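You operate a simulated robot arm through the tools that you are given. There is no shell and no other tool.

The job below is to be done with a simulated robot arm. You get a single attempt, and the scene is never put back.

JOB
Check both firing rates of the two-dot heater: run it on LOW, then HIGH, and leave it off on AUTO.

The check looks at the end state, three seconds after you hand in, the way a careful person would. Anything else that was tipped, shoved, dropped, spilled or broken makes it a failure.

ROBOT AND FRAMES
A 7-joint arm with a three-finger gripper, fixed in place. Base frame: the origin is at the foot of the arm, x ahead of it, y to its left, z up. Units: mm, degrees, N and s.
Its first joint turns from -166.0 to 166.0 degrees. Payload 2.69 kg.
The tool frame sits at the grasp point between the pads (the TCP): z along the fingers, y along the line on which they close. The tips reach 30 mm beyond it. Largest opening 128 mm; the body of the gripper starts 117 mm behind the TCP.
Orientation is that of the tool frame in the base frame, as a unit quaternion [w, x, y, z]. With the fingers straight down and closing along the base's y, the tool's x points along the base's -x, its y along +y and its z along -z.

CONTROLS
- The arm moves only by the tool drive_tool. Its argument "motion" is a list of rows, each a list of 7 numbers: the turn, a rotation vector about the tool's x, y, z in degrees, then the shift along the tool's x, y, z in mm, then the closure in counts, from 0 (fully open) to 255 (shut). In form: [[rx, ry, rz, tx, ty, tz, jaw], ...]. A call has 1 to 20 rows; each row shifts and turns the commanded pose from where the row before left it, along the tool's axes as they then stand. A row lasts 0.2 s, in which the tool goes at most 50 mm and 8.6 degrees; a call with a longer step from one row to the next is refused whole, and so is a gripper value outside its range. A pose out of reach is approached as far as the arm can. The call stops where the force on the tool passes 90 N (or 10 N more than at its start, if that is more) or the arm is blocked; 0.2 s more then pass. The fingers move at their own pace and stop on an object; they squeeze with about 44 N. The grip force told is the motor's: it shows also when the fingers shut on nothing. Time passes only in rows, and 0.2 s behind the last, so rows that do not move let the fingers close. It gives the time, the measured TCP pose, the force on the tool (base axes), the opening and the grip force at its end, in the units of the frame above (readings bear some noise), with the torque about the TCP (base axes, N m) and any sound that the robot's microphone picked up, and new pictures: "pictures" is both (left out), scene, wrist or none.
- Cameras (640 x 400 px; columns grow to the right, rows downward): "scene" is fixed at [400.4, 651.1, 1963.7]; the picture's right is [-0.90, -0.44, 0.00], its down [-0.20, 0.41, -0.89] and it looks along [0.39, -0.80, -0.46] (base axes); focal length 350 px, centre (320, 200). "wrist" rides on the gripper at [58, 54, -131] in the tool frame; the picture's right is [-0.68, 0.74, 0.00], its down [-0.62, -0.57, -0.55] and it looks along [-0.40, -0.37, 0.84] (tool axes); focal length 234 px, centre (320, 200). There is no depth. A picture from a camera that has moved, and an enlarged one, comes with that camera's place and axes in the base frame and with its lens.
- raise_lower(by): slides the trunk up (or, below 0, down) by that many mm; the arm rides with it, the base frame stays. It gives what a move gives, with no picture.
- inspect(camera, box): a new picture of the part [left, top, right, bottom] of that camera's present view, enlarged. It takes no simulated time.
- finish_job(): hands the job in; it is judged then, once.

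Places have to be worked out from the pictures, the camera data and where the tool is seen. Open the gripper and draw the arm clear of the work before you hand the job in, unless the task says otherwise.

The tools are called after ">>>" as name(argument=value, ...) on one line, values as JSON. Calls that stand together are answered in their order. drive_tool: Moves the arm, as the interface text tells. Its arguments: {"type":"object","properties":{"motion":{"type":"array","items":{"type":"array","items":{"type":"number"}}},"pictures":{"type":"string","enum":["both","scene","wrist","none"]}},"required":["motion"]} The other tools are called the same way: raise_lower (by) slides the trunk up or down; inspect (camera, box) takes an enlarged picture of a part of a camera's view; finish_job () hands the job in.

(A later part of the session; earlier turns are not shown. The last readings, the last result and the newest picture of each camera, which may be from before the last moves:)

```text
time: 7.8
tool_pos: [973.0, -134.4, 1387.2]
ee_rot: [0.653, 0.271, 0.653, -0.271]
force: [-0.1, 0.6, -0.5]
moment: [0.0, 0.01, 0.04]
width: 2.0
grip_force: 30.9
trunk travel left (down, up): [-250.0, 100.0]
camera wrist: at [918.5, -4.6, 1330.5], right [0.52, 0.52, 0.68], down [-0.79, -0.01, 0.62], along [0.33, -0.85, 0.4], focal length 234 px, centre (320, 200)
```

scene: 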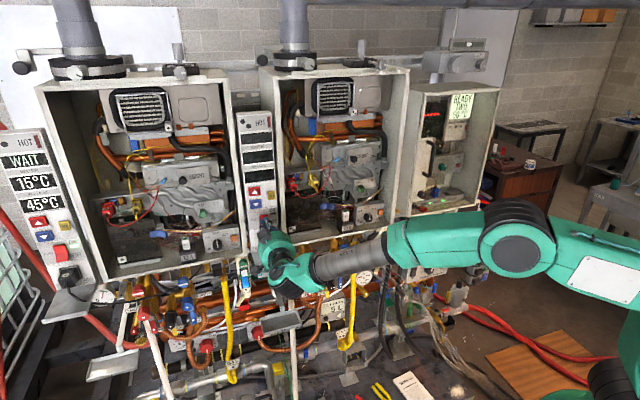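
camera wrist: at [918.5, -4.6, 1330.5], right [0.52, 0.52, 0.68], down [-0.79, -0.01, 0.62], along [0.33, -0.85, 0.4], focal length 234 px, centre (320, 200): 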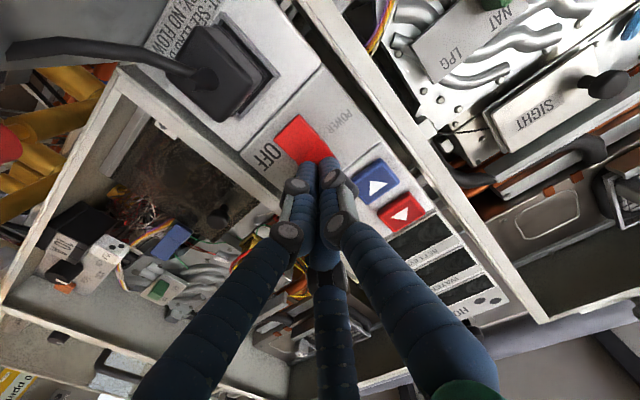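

Tips are at about N=-813, ~20 mm from the rocker. I'll check alignment with a zoom before pressing.

>>> inspect(camera="wrist", box=[240, 90, 400, 220])

>>> inspect(camera="scene", box=[235, 180, 315, 260])

```text
3.08 times, centred on (320, 155) of wrist
camera zoom: at [918.5, -4.6, 1330.5], right [0.52, 0.52, 0.68], down [-0.79, -0.01, 0.62], along [0.33, -0.85, 0.4], focal length 720 px, centre (320, 338)
```

zoom: 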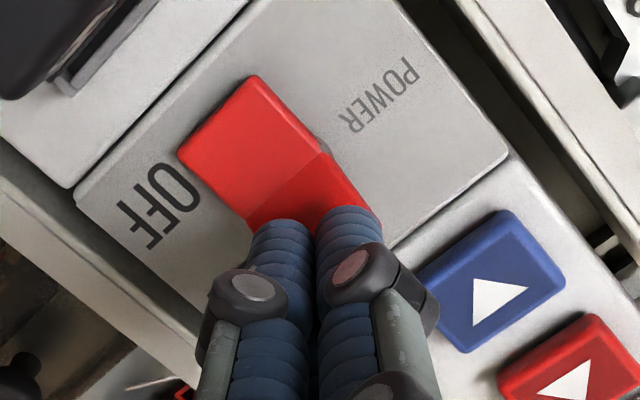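

```text
5.00 times, centred on (275, 220) of scene
camera zoom: at [400.4, 651.1, 1963.7], right [-0.9, -0.44, 0.0], down [-0.2, 0.41, -0.89], along [0.39, -0.8, -0.46], focal length 1750 px, centre (545, 100)
```

zoom: 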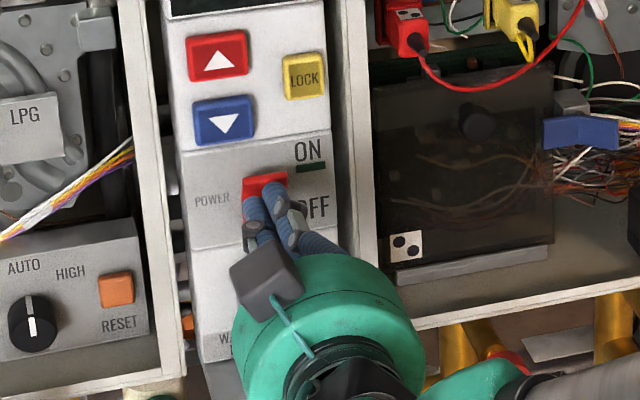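

Alignment looks right: tips over the ON half. I press in with small steps.

>>> drive_tool(motion=[[0, 0, 0, 0, 0, 12, 255], [0, 0, 0, 0, 0, 3, 255], [0, 0, 0, 0, 0, 3, 255], [0, 0, 0, 0, 0, 2, 255], [0, 0, 0, 0, 0, 0, 255]], pictures="both")

```text
time: 9.0
tool_pos: [986.4, -149.0, 1388.9]
ee_rot: [0.653, 0.271, 0.654, -0.271]
force: [0.9, -0.3, 0.5]
moment: [-0.02, -0.02, -0.01]
width: 2.2
grip_force: 32.0
trunk travel left (down, up): [-250.0, 100.0]
camera wrist: at [932.0, -18.5, 1330.5], right [0.52, 0.52, 0.68], down [-0.79, -0.01, 0.62], along [0.33, -0.85, 0.4], focal length 234 px, centre (320, 200)
```

scene: 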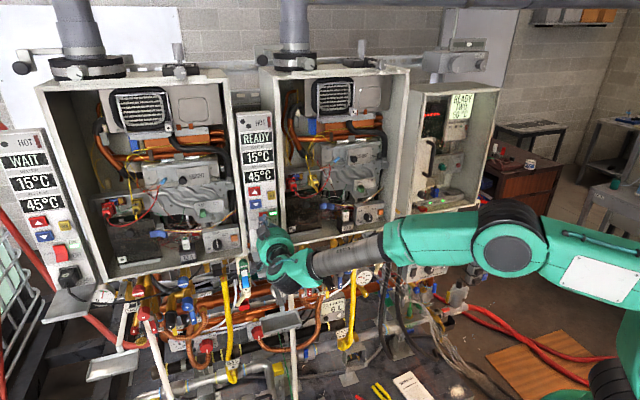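
wrist: 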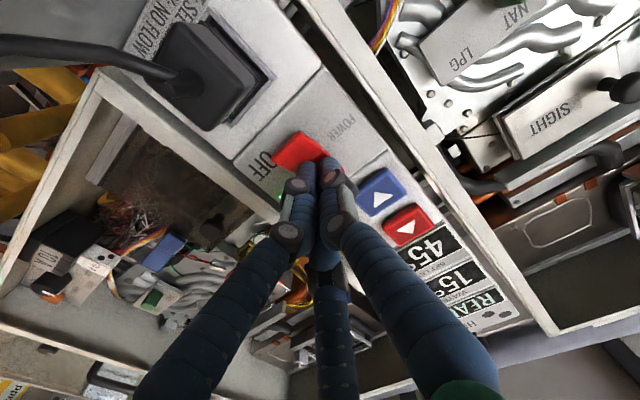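

It clicked: the two-dot panel now shows READY, 15 °C, 45 °C. "READY" means no flow per its label. I back off and study the panel and the water circuit for the two-dot heater.

>>> drive_tool(motion=[[0, 0, 0, 0, 0, -30, 255], [0, 0, 0, 0, 0, -40, 255], [0, 0, 0, 0, 0, -40, 255]], pictures="both")

>>> inspect(camera="scene", box=[230, 100, 300, 260])

>>> inspect(camera="scene", box=[300, 260, 380, 330])

>>> inspect(camera="scene", box=[140, 260, 240, 370])

>>> inspect(camera="scene", box=[410, 80, 500, 220])

```text
time: 9.8
tool_pos: [907.2, -71.5, 1388.3]
ee_rot: [0.653, 0.271, 0.654, -0.271]
force: [-0.2, 0.1, -0.2]
moment: [-0.01, -0.01, -0.01]
width: 2.0
grip_force: 31.2
trunk travel left (down, up): [-250.0, 100.0]
camera wrist: at [853.7, 59.4, 1330.7], right [0.52, 0.52, 0.68], down [-0.79, -0.01, 0.62], along [0.33, -0.85, 0.4], focal length 234 px, centre (320, 200)
```

scene: 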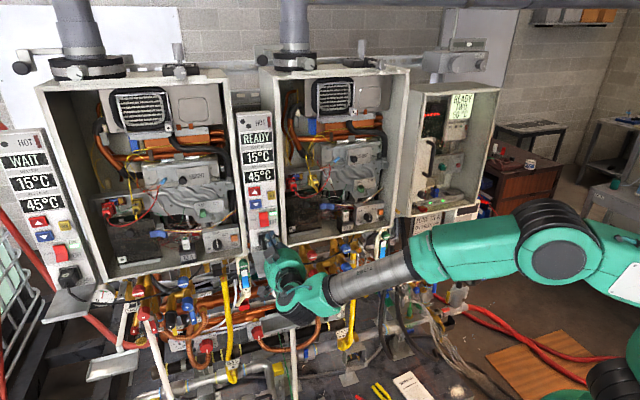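
wrist: 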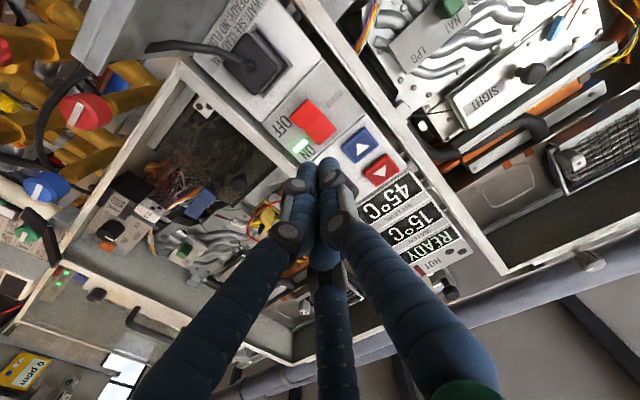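

```text
2.50 times, centred on (265, 180) of scene
camera zoom: at [400.4, 651.1, 1963.7], right [-0.9, -0.44, 0.0], down [-0.2, 0.41, -0.89], along [0.39, -0.8, -0.46], focal length 875 px, centre (458, 250)
```

zoom: 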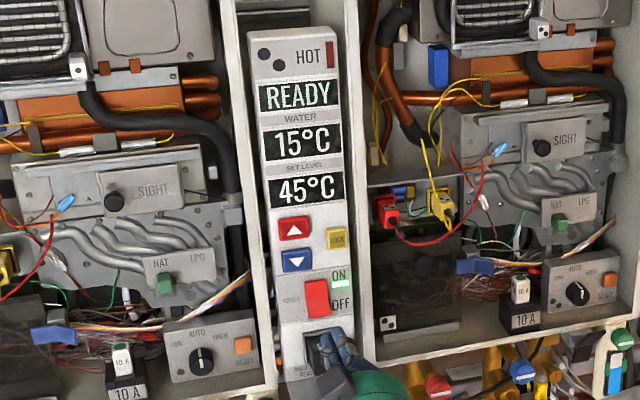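

```text
5.71 times, centred on (340, 295) of scene
camera zoom: at [400.4, 651.1, 1963.7], right [-0.9, -0.44, 0.0], down [-0.2, 0.41, -0.89], along [0.39, -0.8, -0.46], focal length 1999 px, centre (206, -343)
```

zoom: 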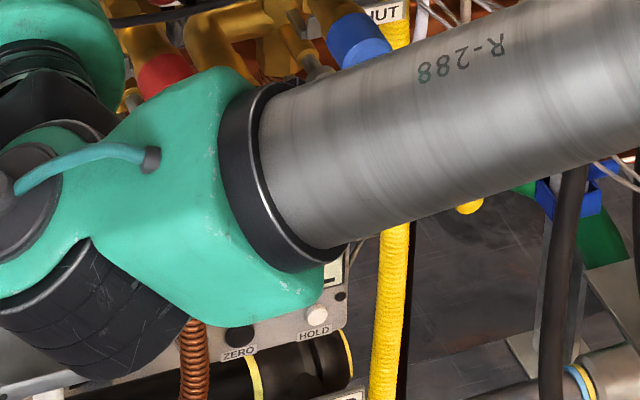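

```text
3.64 times, centred on (190, 315) of scene
camera zoom: at [400.4, 651.1, 1963.7], right [-0.9, -0.44, 0.0], down [-0.2, 0.41, -0.89], along [0.39, -0.8, -0.46], focal length 1272 px, centre (793, -218)
```

zoom: 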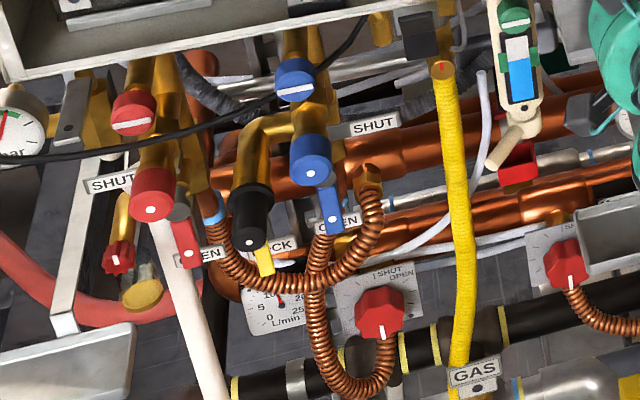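

```text
2.86 times, centred on (455, 150) of scene
camera zoom: at [400.4, 651.1, 1963.7], right [-0.9, -0.44, 0.0], down [-0.2, 0.41, -0.89], along [0.39, -0.8, -0.46], focal length 1000 px, centre (-66, 343)
```

zoom: 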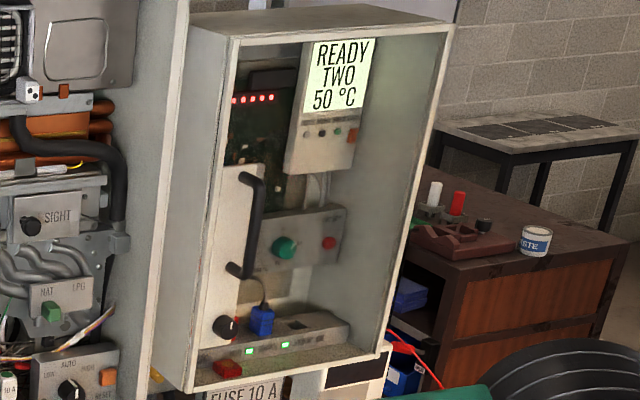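

The panel now shows READY / 15 °C / set 45 °C. I'll move over to a standoff in front of the two-dot dial (about U=174 along the wall, z≈1274), staying ~120 mm in front of the cabinet rim, which also uncovers the pipework for inspection.

>>> drive_tool(motion=[[0, 0, 0, 11.0, -41.0, 0, 255], [0, 0, 0, 11.0, -41.0, 0, 255], [0, 0, 0, 11.0, -41.0, 0, 255], [0, 0, 0, 11.0, -41.0, 0, 255], [0, 0, 0, 11.0, -41.0, 0, 255], [0, 0, 0, 11.0, -41.0, 0, 255], [0, 0, 0, 11.0, -41.0, 0, 255], [0, 0, 0, 11.0, -41.0, 0, 150], [0, 0, 0, 11.0, -41.0, 0, 150], [0, 0, 0, 11.0, -41.0, 0, 150]], pictures="both")

```text
time: 12.0
tool_pos: [615.6, -361.2, 1278.3]
ee_rot: [0.654, 0.27, 0.653, -0.27]
force: [1.0, 0.0, -0.5]
moment: [0.0, 0.0, -0.05]
width: 52.7
grip_force: 0.0
trunk travel left (down, up): [-250.0, 100.0]
camera wrist: at [563.4, -230.1, 1222.2], right [0.52, 0.52, 0.68], down [-0.79, -0.01, 0.62], along [0.33, -0.85, 0.4], focal length 234 px, centre (320, 200)
```

scene: 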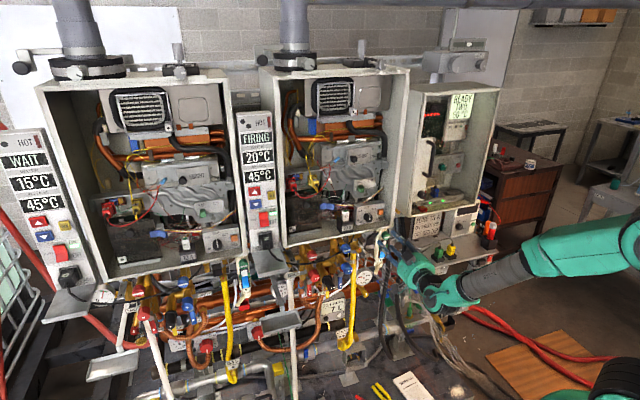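
wrist: 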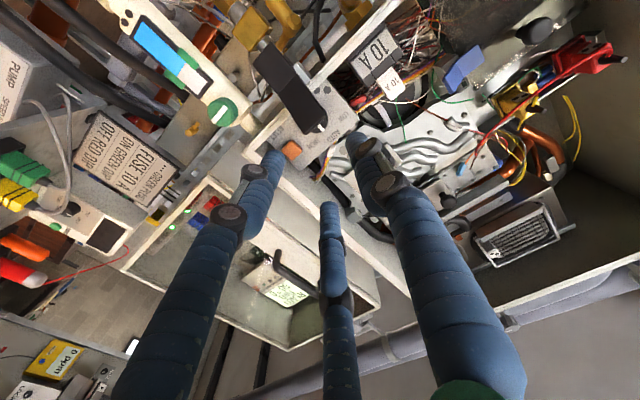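

The two-dot unit now shows FIRING with water at 20 °C. I'll zoom on the displays and on the dial area.

>>> inspect(camera="scene", box=[230, 100, 400, 260])

>>> inspect(camera="wrist", box=[200, 30, 400, 190])

>>> inspect(camera="scene", box=[340, 190, 420, 260])

>>> inspect(camera="scene", box=[300, 260, 380, 330])

>>> inspect(camera="scene", box=[410, 80, 500, 150])

```text
2.50 times, centred on (315, 180) of scene
camera zoom: at [400.4, 651.1, 1963.7], right [-0.9, -0.44, 0.0], down [-0.2, 0.41, -0.89], along [0.39, -0.8, -0.46], focal length 875 px, centre (332, 250)
```

zoom: 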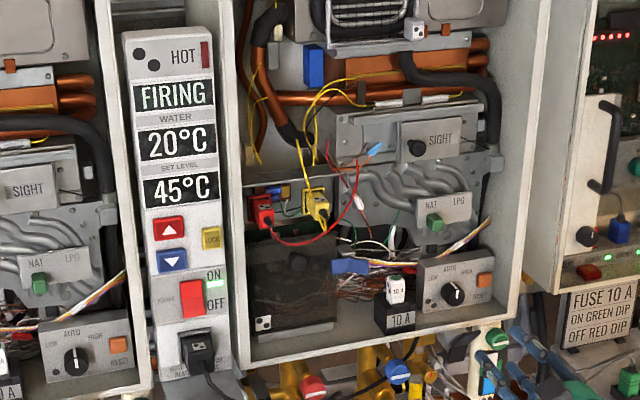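

```text
2.50 times, centred on (300, 110) of wrist
camera zoom: at [563.4, -230.1, 1222.2], right [0.52, 0.52, 0.68], down [-0.79, -0.01, 0.62], along [0.33, -0.85, 0.4], focal length 585 px, centre (370, 425)
```

zoom: 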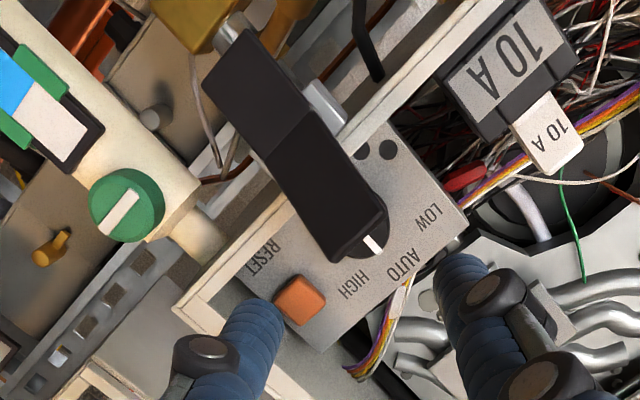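

```text
5.71 times, centred on (380, 225) of scene
camera zoom: at [400.4, 651.1, 1963.7], right [-0.9, -0.44, 0.0], down [-0.2, 0.41, -0.89], along [0.39, -0.8, -0.46], focal length 1999 px, centre (-23, 57)
```

zoom: 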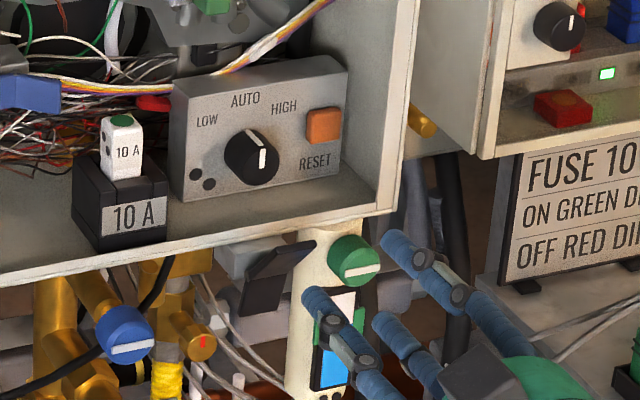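

```text
5.71 times, centred on (340, 295) of scene
camera zoom: at [400.4, 651.1, 1963.7], right [-0.9, -0.44, 0.0], down [-0.2, 0.41, -0.89], along [0.39, -0.8, -0.46], focal length 1999 px, centre (206, -343)
```

zoom: 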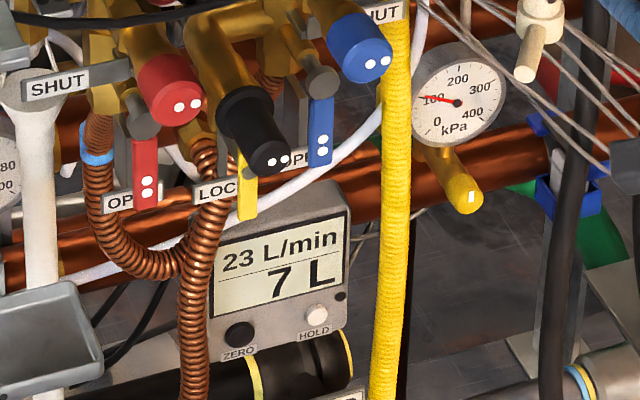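

```text
5.71 times, centred on (455, 115) of scene
camera zoom: at [400.4, 651.1, 1963.7], right [-0.9, -0.44, 0.0], down [-0.2, 0.41, -0.89], along [0.39, -0.8, -0.46], focal length 1999 px, centre (-451, 686)
```

zoom: 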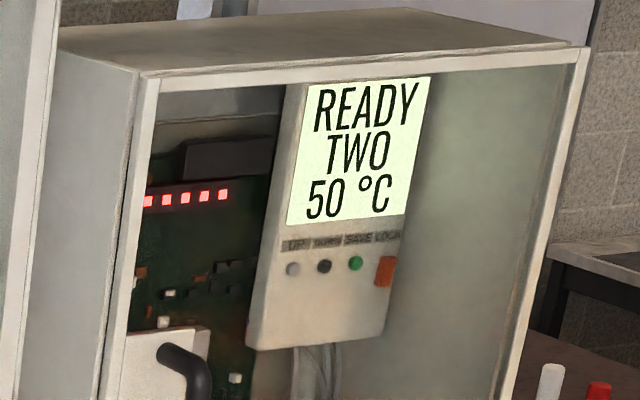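

The dial itself is reachable, but a black paddle/lever stands in front of the cabinet rim just below it (about U≈190, N≈-803, z up to ≈1258). To see the clearance properly I raise the tool and pitch it down for a look from above.

>>> drive_tool(motion=[[0, 0, 0, -40, 0, 0, 150], [0, 0, 0, -40, 0, 0, 150], [0, 0, 0, -40, 0, 0, 150], [0, 0, 0, -40, 0, 0, 150], [0, 0, 0, -40, 0, 0, 150], [0, 8, 0, 0, 0, 0, 150], [0, 8, 0, 0, 0, 0, 150], [0, 8, 0, 0, 0, 0, 150], [0, 8, 0, 0, 0, 0, 150], [0, 8, 0, 0, 0, 0, 150]], pictures="both")

>>> inspect(camera="wrist", box=[200, 0, 420, 140])

>>> inspect(camera="scene", box=[230, 100, 300, 200])

```text
time: 14.2
tool_pos: [620.5, -361.7, 1474.9]
ee_rot: [0.388, 0.346, 0.839, -0.161]
force: [2.2, -0.4, -0.8]
moment: [-0.04, 0.14, -0.06]
width: 52.9
grip_force: 0.1
trunk travel left (down, up): [-250.0, 100.0]
camera wrist: at [562.1, -226.5, 1516.1], right [0.83, 0.21, 0.51], down [-0.41, -0.38, 0.83], along [0.37, -0.9, -0.23], focal length 234 px, centre (320, 200)
```

scene: 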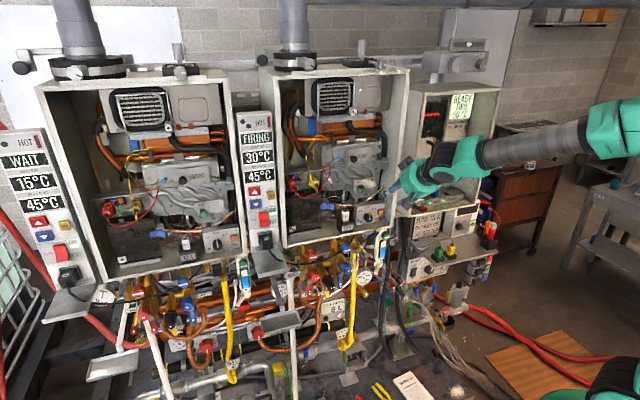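
wrist: 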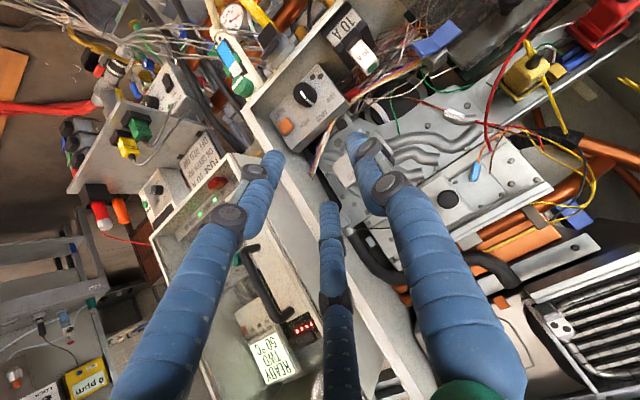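

```text
2.86 times, centred on (310, 70) of wrist
camera zoom: at [562.1, -226.5, 1516.1], right [0.83, 0.21, 0.51], down [-0.41, -0.38, 0.83], along [0.37, -0.9, -0.23], focal length 669 px, centre (349, 571)
```

zoom: 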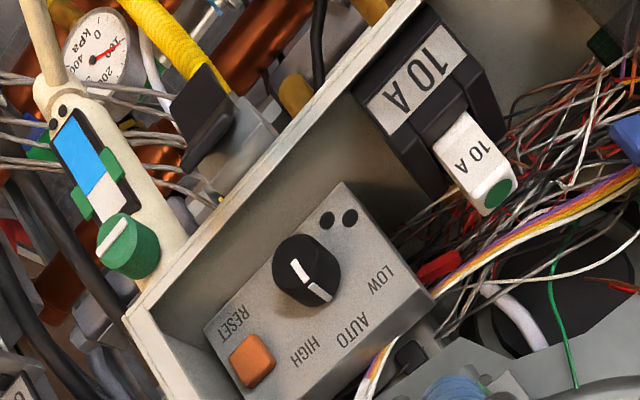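

```text
4.00 times, centred on (265, 150) of scene
camera zoom: at [400.4, 651.1, 1963.7], right [-0.9, -0.44, 0.0], down [-0.2, 0.41, -0.89], along [0.39, -0.8, -0.46], focal length 1400 px, centre (540, 400)
```

zoom: 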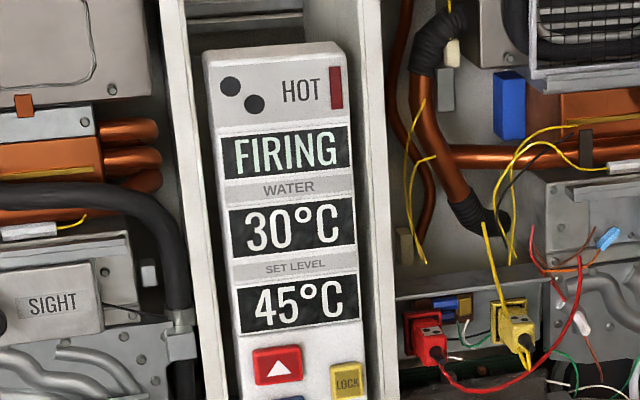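

From above I now have a consistent fix: dial face near U=175, N=-875, z=1278 (knob ~28 mm across, ~24 mm deep); cabinet lip top z≈1254, black paddle's top edge U 173–205, N=-795, z≈1265. A level approach would catch the paddle when turning, so I'll approach pitched down 30° with the fingers left/right of the knob. Moving to a pre-grasp 80 mm back along that line.

>>> drive_tool(motion=[[0, -5.15, 0, 0, 0, 0, 150], [0, -5.15, 0, 0, 0, 0, 150], [0, 0, 0, 15.4, -1.6, 31.8, 150], [0, 0, 0, 15.4, -1.6, 31.8, 150], [0, 0, 0, 15.4, -1.6, 31.8, 150], [0, 0, 0, 15.4, -1.6, 31.8, 150], [0, 0, 0, 15.4, -1.6, 31.8, 150], [0, 0, 0, 0, 0, 0, 150]], pictures="both")

>>> inspect(camera="wrist", box=[200, 20, 420, 200])

>>> inspect(camera="scene", box=[230, 100, 420, 250])

```text
time: 16.0
tool_pos: [682.9, -437.9, 1332.4]
ee_rot: [0.464, 0.332, 0.798, -0.194]
force: [0.4, 0.6, -0.7]
moment: [0.0, -0.04, -0.01]
width: 52.5
grip_force: 0.1
trunk travel left (down, up): [-250.0, 100.0]
camera wrist: at [620.8, -299.3, 1347.9], right [0.76, 0.28, 0.59], down [-0.52, -0.28, 0.81], along [0.39, -0.92, -0.06], focal length 234 px, centre (320, 200)
```

scene: 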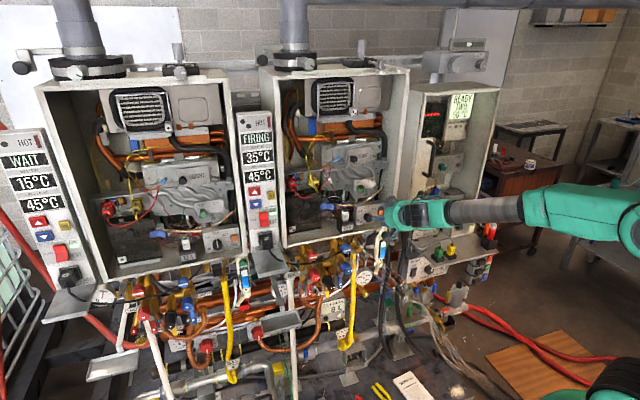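
wrist: 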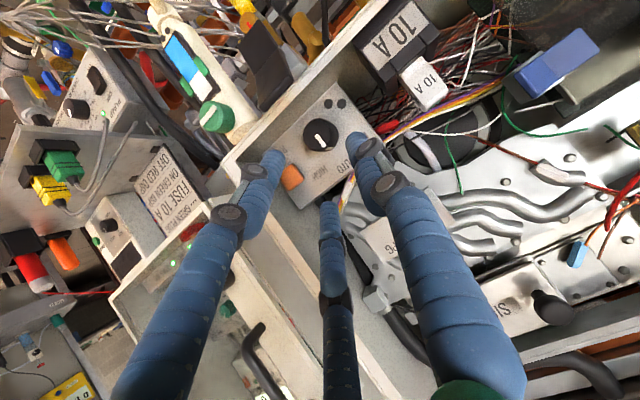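

```text
2.22 times, centred on (310, 110) of wrist
camera zoom: at [620.8, -299.3, 1347.9], right [0.76, 0.28, 0.59], down [-0.52, -0.28, 0.81], along [0.39, -0.92, -0.06], focal length 520 px, centre (342, 400)
```

zoom: 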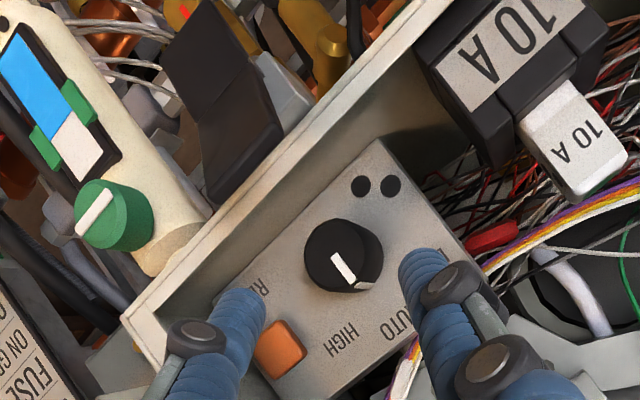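

```text
2.67 times, centred on (325, 175) of scene
camera zoom: at [400.4, 651.1, 1963.7], right [-0.9, -0.44, 0.0], down [-0.2, 0.41, -0.89], along [0.39, -0.8, -0.46], focal length 933 px, centre (307, 267)
```

zoom: 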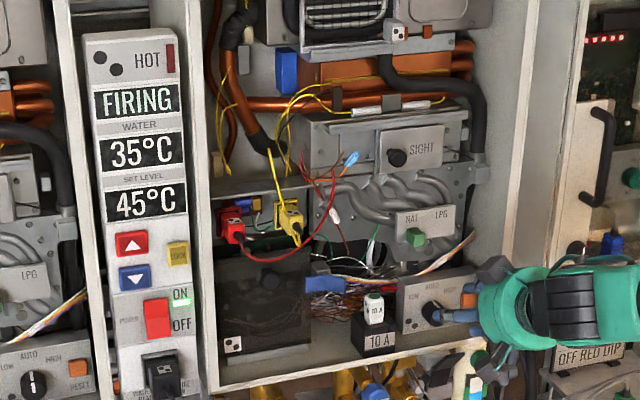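

Water 35 °C and firing. The refined fix puts the dial axis at U≈175, z≈1280, face N≈-873; the tool line passes 2 mm above it. I trim that and advance along the tool axis with fingers open about 52 mm, stopping a little short first.

>>> drive_tool(motion=[[0, 0, 0, 2, 1.8, 20, 150], [0, 0, 0, 0, 0, 20, 150], [0, 0, 0, 0, 0, 15, 150], [0, 0, 0, 0, 0, 0, 150]], pictures="both")

>>> inspect(camera="wrist", box=[230, 60, 410, 200])

>>> inspect(camera="scene", box=[340, 170, 440, 250])

```text
time: 17.0
tool_pos: [717.2, -470.5, 1303.7]
ee_rot: [0.464, 0.331, 0.799, -0.192]
force: [0.7, -0.5, -0.3]
moment: [0.01, 0.01, -0.01]
width: 52.5
grip_force: 0.1
trunk travel left (down, up): [-250.0, 100.0]
camera wrist: at [655.4, -330.3, 1318.7], right [0.76, 0.28, 0.59], down [-0.52, -0.28, 0.81], along [0.39, -0.92, -0.06], focal length 234 px, centre (320, 200)
```

scene: 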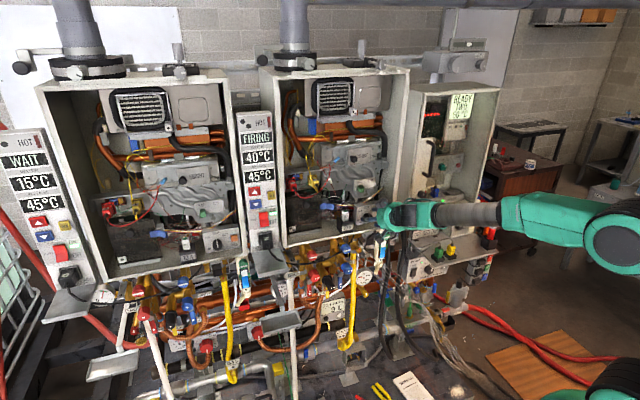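
wrist: 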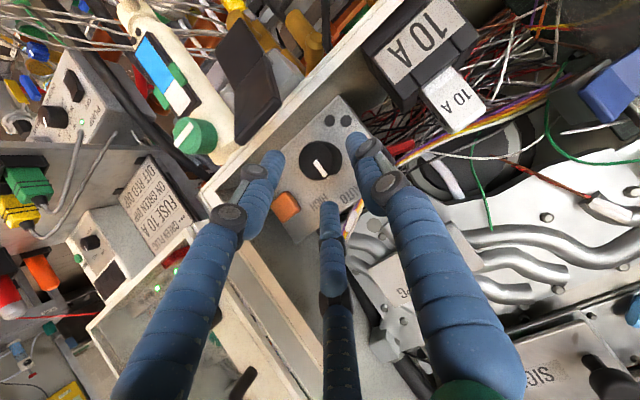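

```text
2.86 times, centred on (320, 130) of wrist
camera zoom: at [655.4, -330.3, 1318.7], right [0.76, 0.28, 0.59], down [-0.52, -0.28, 0.81], along [0.39, -0.92, -0.06], focal length 669 px, centre (320, 400)
```

zoom: 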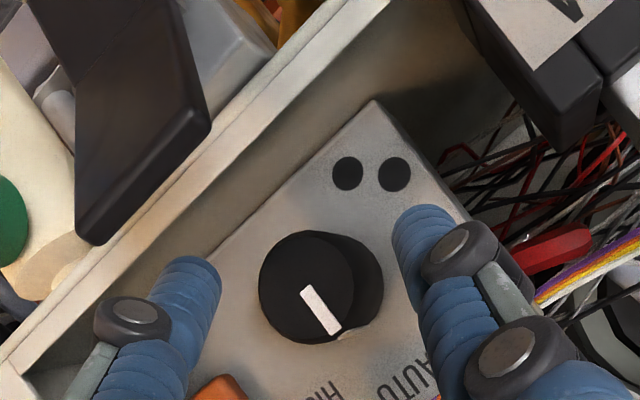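

```text
5.00 times, centred on (390, 210) of scene
camera zoom: at [400.4, 651.1, 1963.7], right [-0.9, -0.44, 0.0], down [-0.2, 0.41, -0.89], along [0.39, -0.8, -0.46], focal length 1750 px, centre (-30, 150)
```

zoom: 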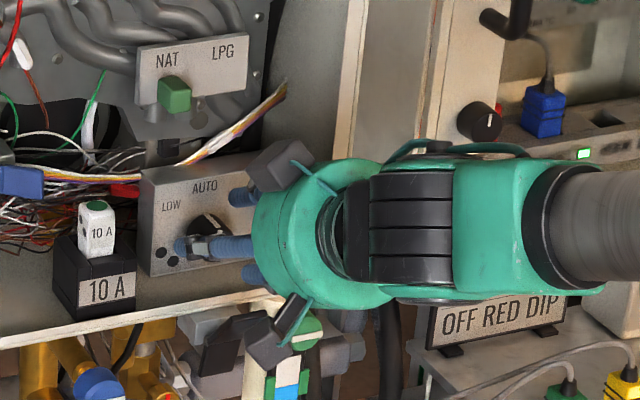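

The dial face is centred between the fingertips (U≈175, z≈1280). I advance the last 25 mm and then close gently on the knob.

>>> drive_tool(motion=[[0, 0, 0, 0, 0.8, 10, 150], [0, 0, 0, 0, 0, 8, 150], [0, 0, 0, 0, 0, 7, 150], [0, 0, 0, 0, 0, 0, 150]], pictures="both")

>>> inspect(camera="wrist", box=[230, 60, 410, 200])

>>> inspect(camera="scene", box=[340, 170, 440, 250])

>>> inspect(camera="scene", box=[230, 100, 300, 200])

```text
time: 18.0
tool_pos: [732.0, -483.0, 1295.2]
ee_rot: [0.465, 0.331, 0.798, -0.192]
force: [-19.3, 11.7, 11.9]
moment: [-0.71, -0.54, -0.6]
width: 55.7
grip_force: 1.5
trunk travel left (down, up): [-250.0, 100.0]
camera wrist: at [669.1, -343.9, 1308.9], right [0.76, 0.28, 0.59], down [-0.52, -0.28, 0.81], along [0.39, -0.92, -0.06], focal length 234 px, centre (320, 200)
```

scene: 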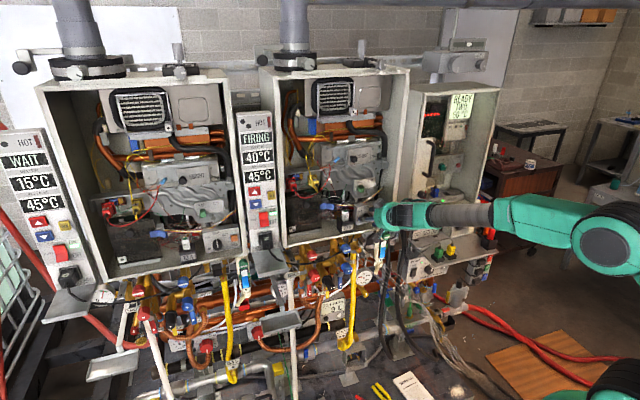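
wrist: 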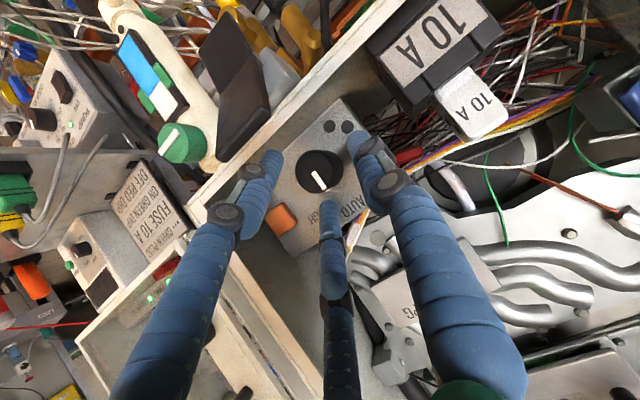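

```text
2.86 times, centred on (320, 130) of wrist
camera zoom: at [669.1, -343.9, 1308.9], right [0.76, 0.28, 0.59], down [-0.52, -0.28, 0.81], along [0.39, -0.92, -0.06], focal length 669 px, centre (320, 400)
```

zoom: 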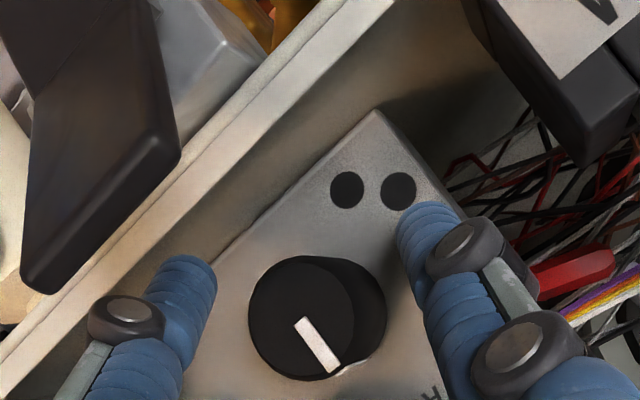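

```text
5.00 times, centred on (390, 210) of scene
camera zoom: at [400.4, 651.1, 1963.7], right [-0.9, -0.44, 0.0], down [-0.2, 0.41, -0.89], along [0.39, -0.8, -0.46], focal length 1750 px, centre (-30, 150)
```

zoom: 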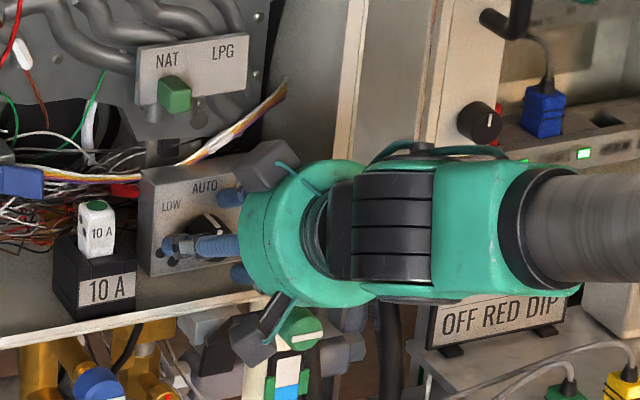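

```text
4.00 times, centred on (265, 150) of scene
camera zoom: at [400.4, 651.1, 1963.7], right [-0.9, -0.44, 0.0], down [-0.2, 0.41, -0.89], along [0.39, -0.8, -0.46], focal length 1400 px, centre (540, 400)
```

zoom: 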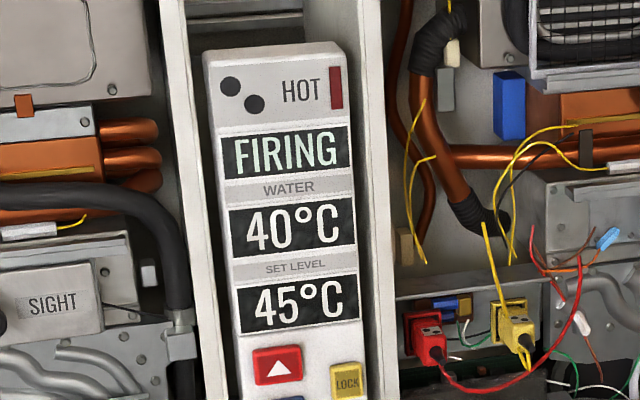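

Contact stopped me at ~25 N. The torque shows contact on a finger ~36 mm above and 21 mm to the right of the axis: the hand really closes with three fingers at 120° (as the pictures show), and the upper one touched the panel because of the tilt. I back off 80 mm, reduce the pitch to 20°, and roll so the fingers sit at up / lower-left / lower-right.

>>> drive_tool(motion=[[0, 0, 0, 0, 0, -20, 150], [0, 0, 0, 0, 0, -30, 150], [0, 0, 0, 0, 0, -36, 150], [0, -4.85, 0, 0, 0, 0, 150], [0, -4.85, 0, 0, 0, 0, 150], [0, 0, -7.5, 0, 0, 0, 168], [0, 0, -7.5, 0, 0, 0, 168], [0, 0, -7.5, 0, 0, 0, 168], [0, 0, -7.5, 0, 0, 0, 168], [0, 0, 0, 0, 0, 0, 168]], pictures="both")

>>> inspect(camera="wrist", box=[220, 60, 420, 230])

>>> inspect(camera="scene", box=[340, 170, 440, 250])

>>> inspect(camera="scene", box=[230, 100, 300, 200])

```text
time: 20.2
tool_pos: [681.2, -430.5, 1334.7]
ee_rot: [0.455, 0.106, 0.812, -0.349]
force: [0.6, 0.7, 0.3]
moment: [-0.03, -0.04, 0.0]
width: 43.6
grip_force: 0.1
trunk travel left (down, up): [-250.0, 100.0]
camera wrist: at [587.4, -312.9, 1307.3], right [0.74, 0.64, 0.2], down [-0.29, 0.04, 0.95], along [0.6, -0.77, 0.22], focal length 234 px, centre (320, 200)
```

scene: 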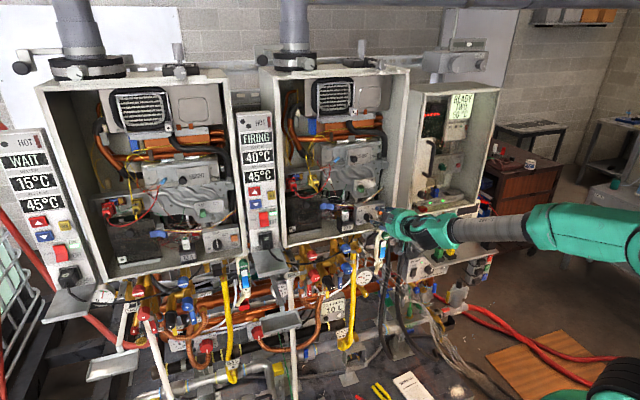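
wrist: 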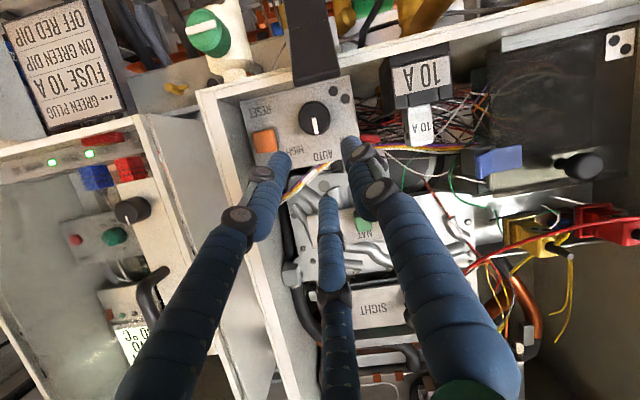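

```text
2.35 times, centred on (320, 145) of wrist
camera zoom: at [587.4, -312.9, 1307.3], right [0.74, 0.64, 0.2], down [-0.29, 0.04, 0.95], along [0.6, -0.77, 0.22], focal length 551 px, centre (320, 329)
```

zoom: 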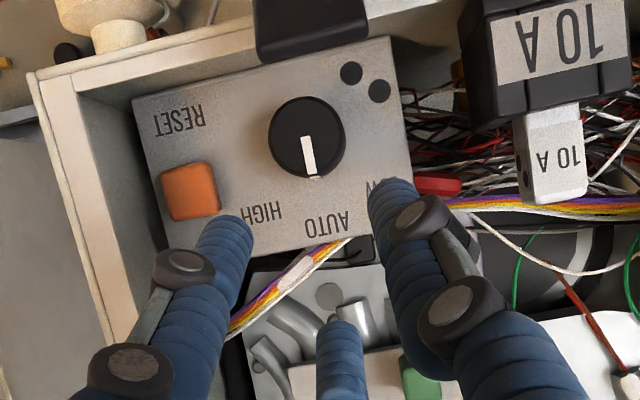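

```text
5.00 times, centred on (390, 210) of scene
camera zoom: at [400.4, 651.1, 1963.7], right [-0.9, -0.44, 0.0], down [-0.2, 0.41, -0.89], along [0.39, -0.8, -0.46], focal length 1750 px, centre (-30, 150)
```

zoom: 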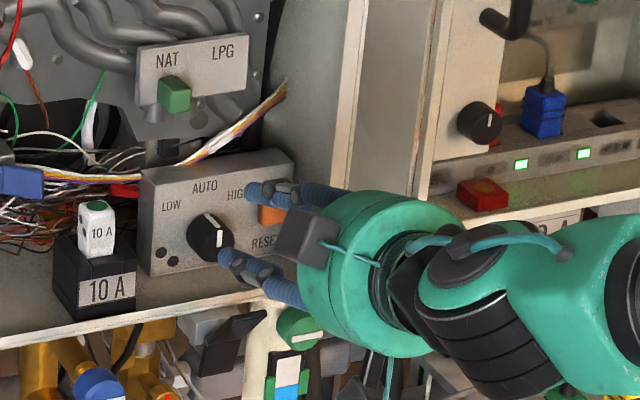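

```text
4.00 times, centred on (265, 150) of scene
camera zoom: at [400.4, 651.1, 1963.7], right [-0.9, -0.44, 0.0], down [-0.2, 0.41, -0.89], along [0.39, -0.8, -0.46], focal length 1400 px, centre (540, 400)
```

zoom: 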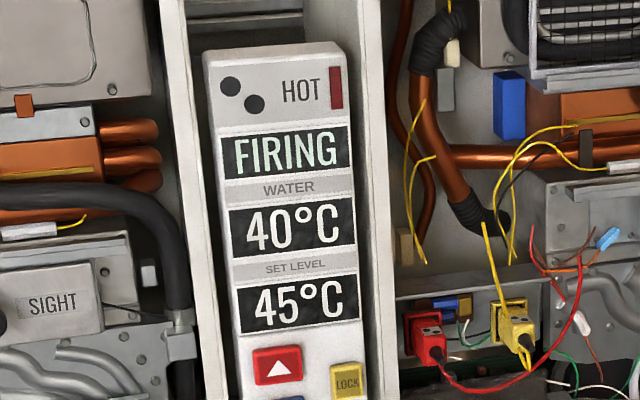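

The dial is clearly seen on AUTO and the fingers now sit up / lower-left / lower-right. I shift onto the dial's axis (U≈175, z≈1280) and advance 58 mm along the tool line.

>>> drive_tool(motion=[[0, 0, 0, 16.9, 7.2, 0, 168], [0, 0, 0, 0, 0, 20, 168], [0, 0, 0, 0, 0, 20, 168], [0, 0, 0, 0, 0, 18, 168], [0, 0, 0, 0, 0, 0, 168]], pictures="wrist")

>>> inspect(camera="wrist", box=[230, 80, 410, 220])

>>> inspect(camera="scene", box=[340, 170, 440, 250])

```text
time: 21.4
tool_pos: [713.1, -465.7, 1295.9]
ee_rot: [0.455, 0.107, 0.812, -0.349]
force: [-0.1, -0.4, 0.2]
moment: [0.0, 0.0, 0.03]
width: 43.7
grip_force: 0.0
trunk travel left (down, up): [-250.0, 100.0]
camera wrist: at [620.4, -349.0, 1270.0], right [0.74, 0.64, 0.2], down [-0.3, 0.04, 0.95], along [0.6, -0.77, 0.22], focal length 234 px, centre (320, 200)
```

wrist: 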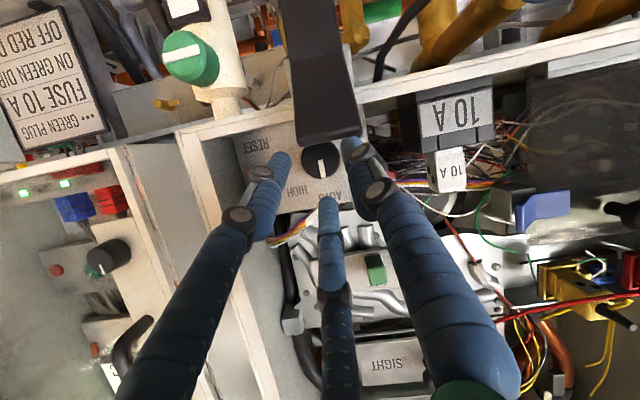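

```text
2.86 times, centred on (320, 150) of wrist
camera zoom: at [620.4, -349.0, 1270.0], right [0.74, 0.64, 0.2], down [-0.3, 0.04, 0.95], along [0.6, -0.77, 0.22], focal length 669 px, centre (320, 343)
```

zoom: 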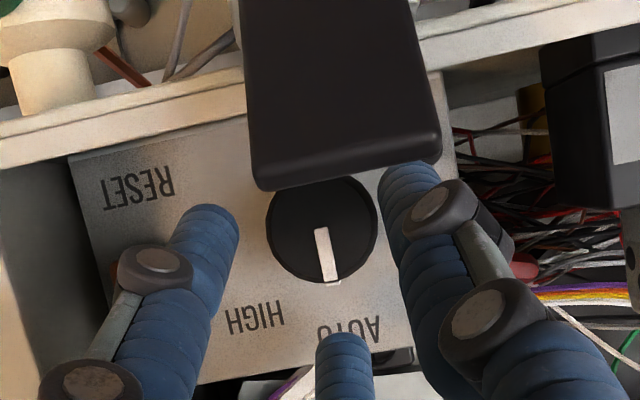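

```text
5.00 times, centred on (390, 210) of scene
camera zoom: at [400.4, 651.1, 1963.7], right [-0.9, -0.44, 0.0], down [-0.2, 0.41, -0.89], along [0.39, -0.8, -0.46], focal length 1750 px, centre (-30, 150)
```

zoom: 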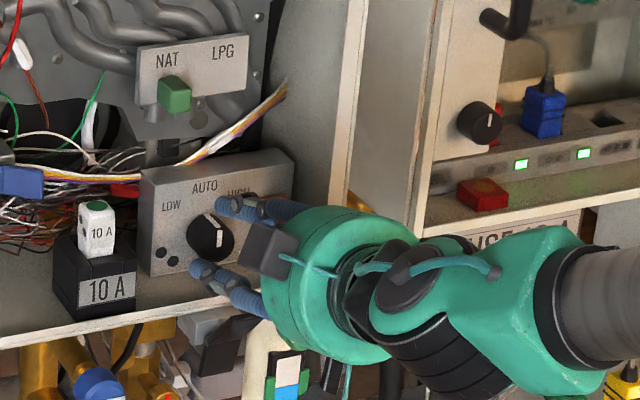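

Alignment is good (dial axis measured again at U≈175.5, z≈1280.4; I'm ~2 mm low). I correct that and advance the last 28 mm.

>>> drive_tool(motion=[[0, 0, 0, -1.8, -0.6, 9, 168], [0, 0, 0, 0, 0, 10, 168], [0, 0, 0, 0, 0, 8, 168], [0, 0, 0, 0, 0, 0, 168]], pictures="wrist")

>>> inspect(camera="scene", box=[340, 170, 440, 250])

>>> inspect(camera="scene", box=[230, 100, 300, 200])

```text
time: 22.4
tool_pos: [732.1, -484.3, 1289.6]
ee_rot: [0.455, 0.106, 0.813, -0.349]
force: [-0.1, 0.1, -0.2]
moment: [0.04, 0.0, 0.01]
width: 43.6
grip_force: 0.1
trunk travel left (down, up): [-250.0, 100.0]
camera wrist: at [638.9, -366.9, 1262.5], right [0.74, 0.64, 0.2], down [-0.3, 0.04, 0.95], along [0.6, -0.77, 0.22], focal length 234 px, centre (320, 200)
```

wrist: 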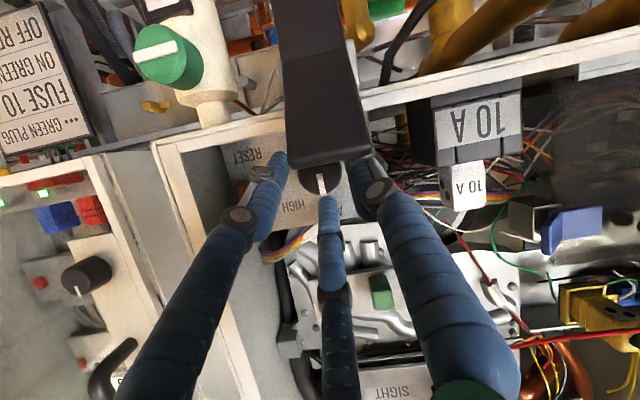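

```text
5.00 times, centred on (390, 210) of scene
camera zoom: at [400.4, 651.1, 1963.7], right [-0.9, -0.44, 0.0], down [-0.2, 0.41, -0.89], along [0.39, -0.8, -0.46], focal length 1750 px, centre (-30, 150)
```

zoom: 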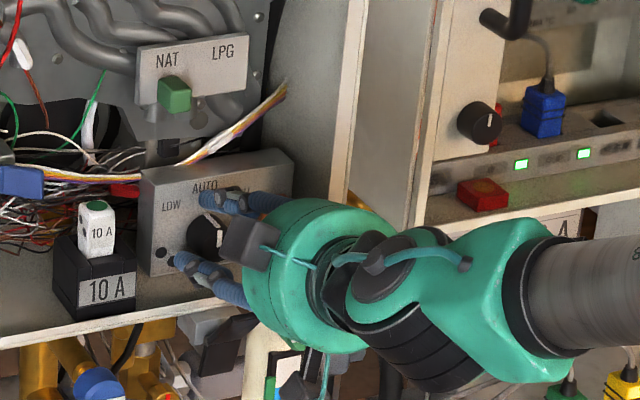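

```text
4.00 times, centred on (265, 150) of scene
camera zoom: at [400.4, 651.1, 1963.7], right [-0.9, -0.44, 0.0], down [-0.2, 0.41, -0.89], along [0.39, -0.8, -0.46], focal length 1400 px, centre (540, 400)
```

zoom: 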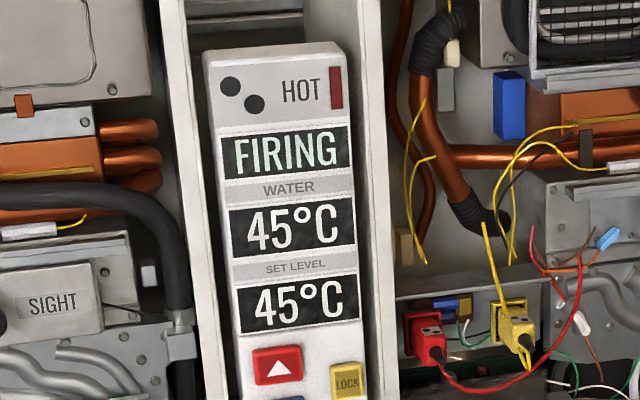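

In position with no contact force (TCP U=175.2, N=-860, z=1289.6). Water has reached 45 °C on AUTO. I close gently onto the knob.

>>> drive_tool(motion=[[0, 0, 0, 0, 0, 0, 180], [0, 0, 0, 0, 0, 0, 192], [0, 0, 0, 0, 0, 0, 204], [0, 0, 0, 0, 0, 0, 216], [0, 0, 0, 0, 0, 0, 230]], pictures="both")

>>> inspect(camera="scene", box=[340, 170, 440, 250])

```text
time: 23.6
tool_pos: [733.1, -484.2, 1288.8]
ee_rot: [0.454, 0.106, 0.813, -0.349]
force: [2.5, 6.8, -3.7]
moment: [0.1, 0.01, 0.15]
width: 34.5
grip_force: 45.4
trunk travel left (down, up): [-250.0, 100.0]
camera wrist: at [639.0, -366.2, 1262.2], right [0.74, 0.64, 0.2], down [-0.29, 0.04, 0.95], along [0.6, -0.77, 0.22], focal length 234 px, centre (320, 200)
```

scene: 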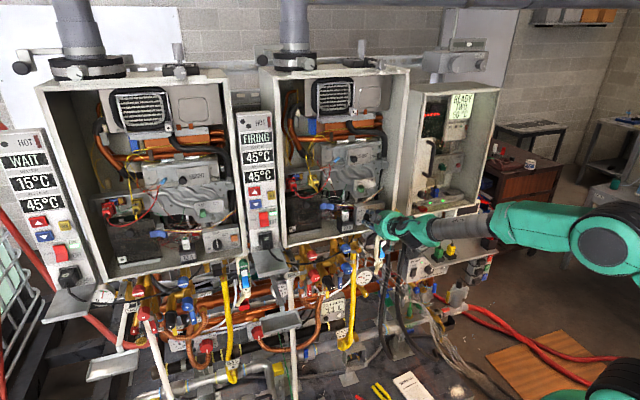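
wrist: 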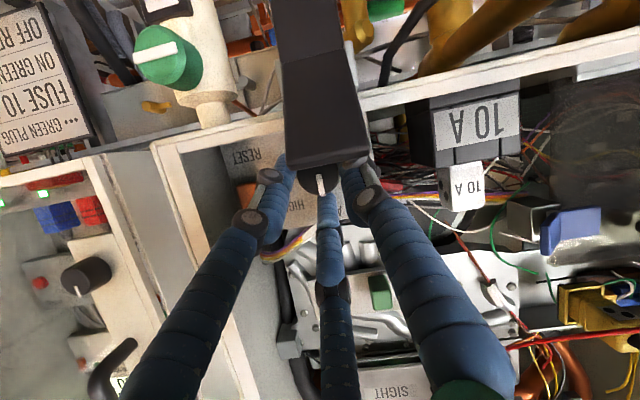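

```text
5.00 times, centred on (390, 210) of scene
camera zoom: at [400.4, 651.1, 1963.7], right [-0.9, -0.44, 0.0], down [-0.2, 0.41, -0.89], along [0.39, -0.8, -0.46], focal length 1750 px, centre (-30, 150)
```

zoom: 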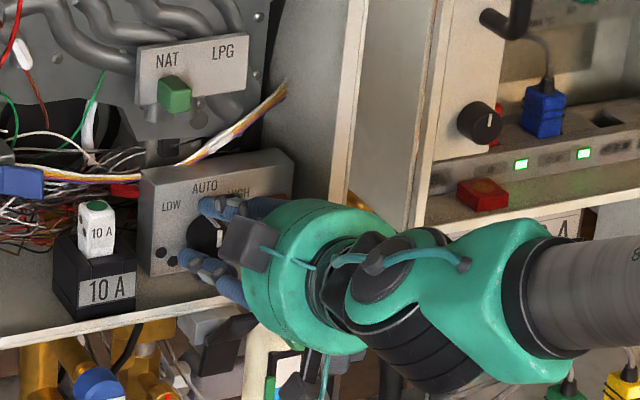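

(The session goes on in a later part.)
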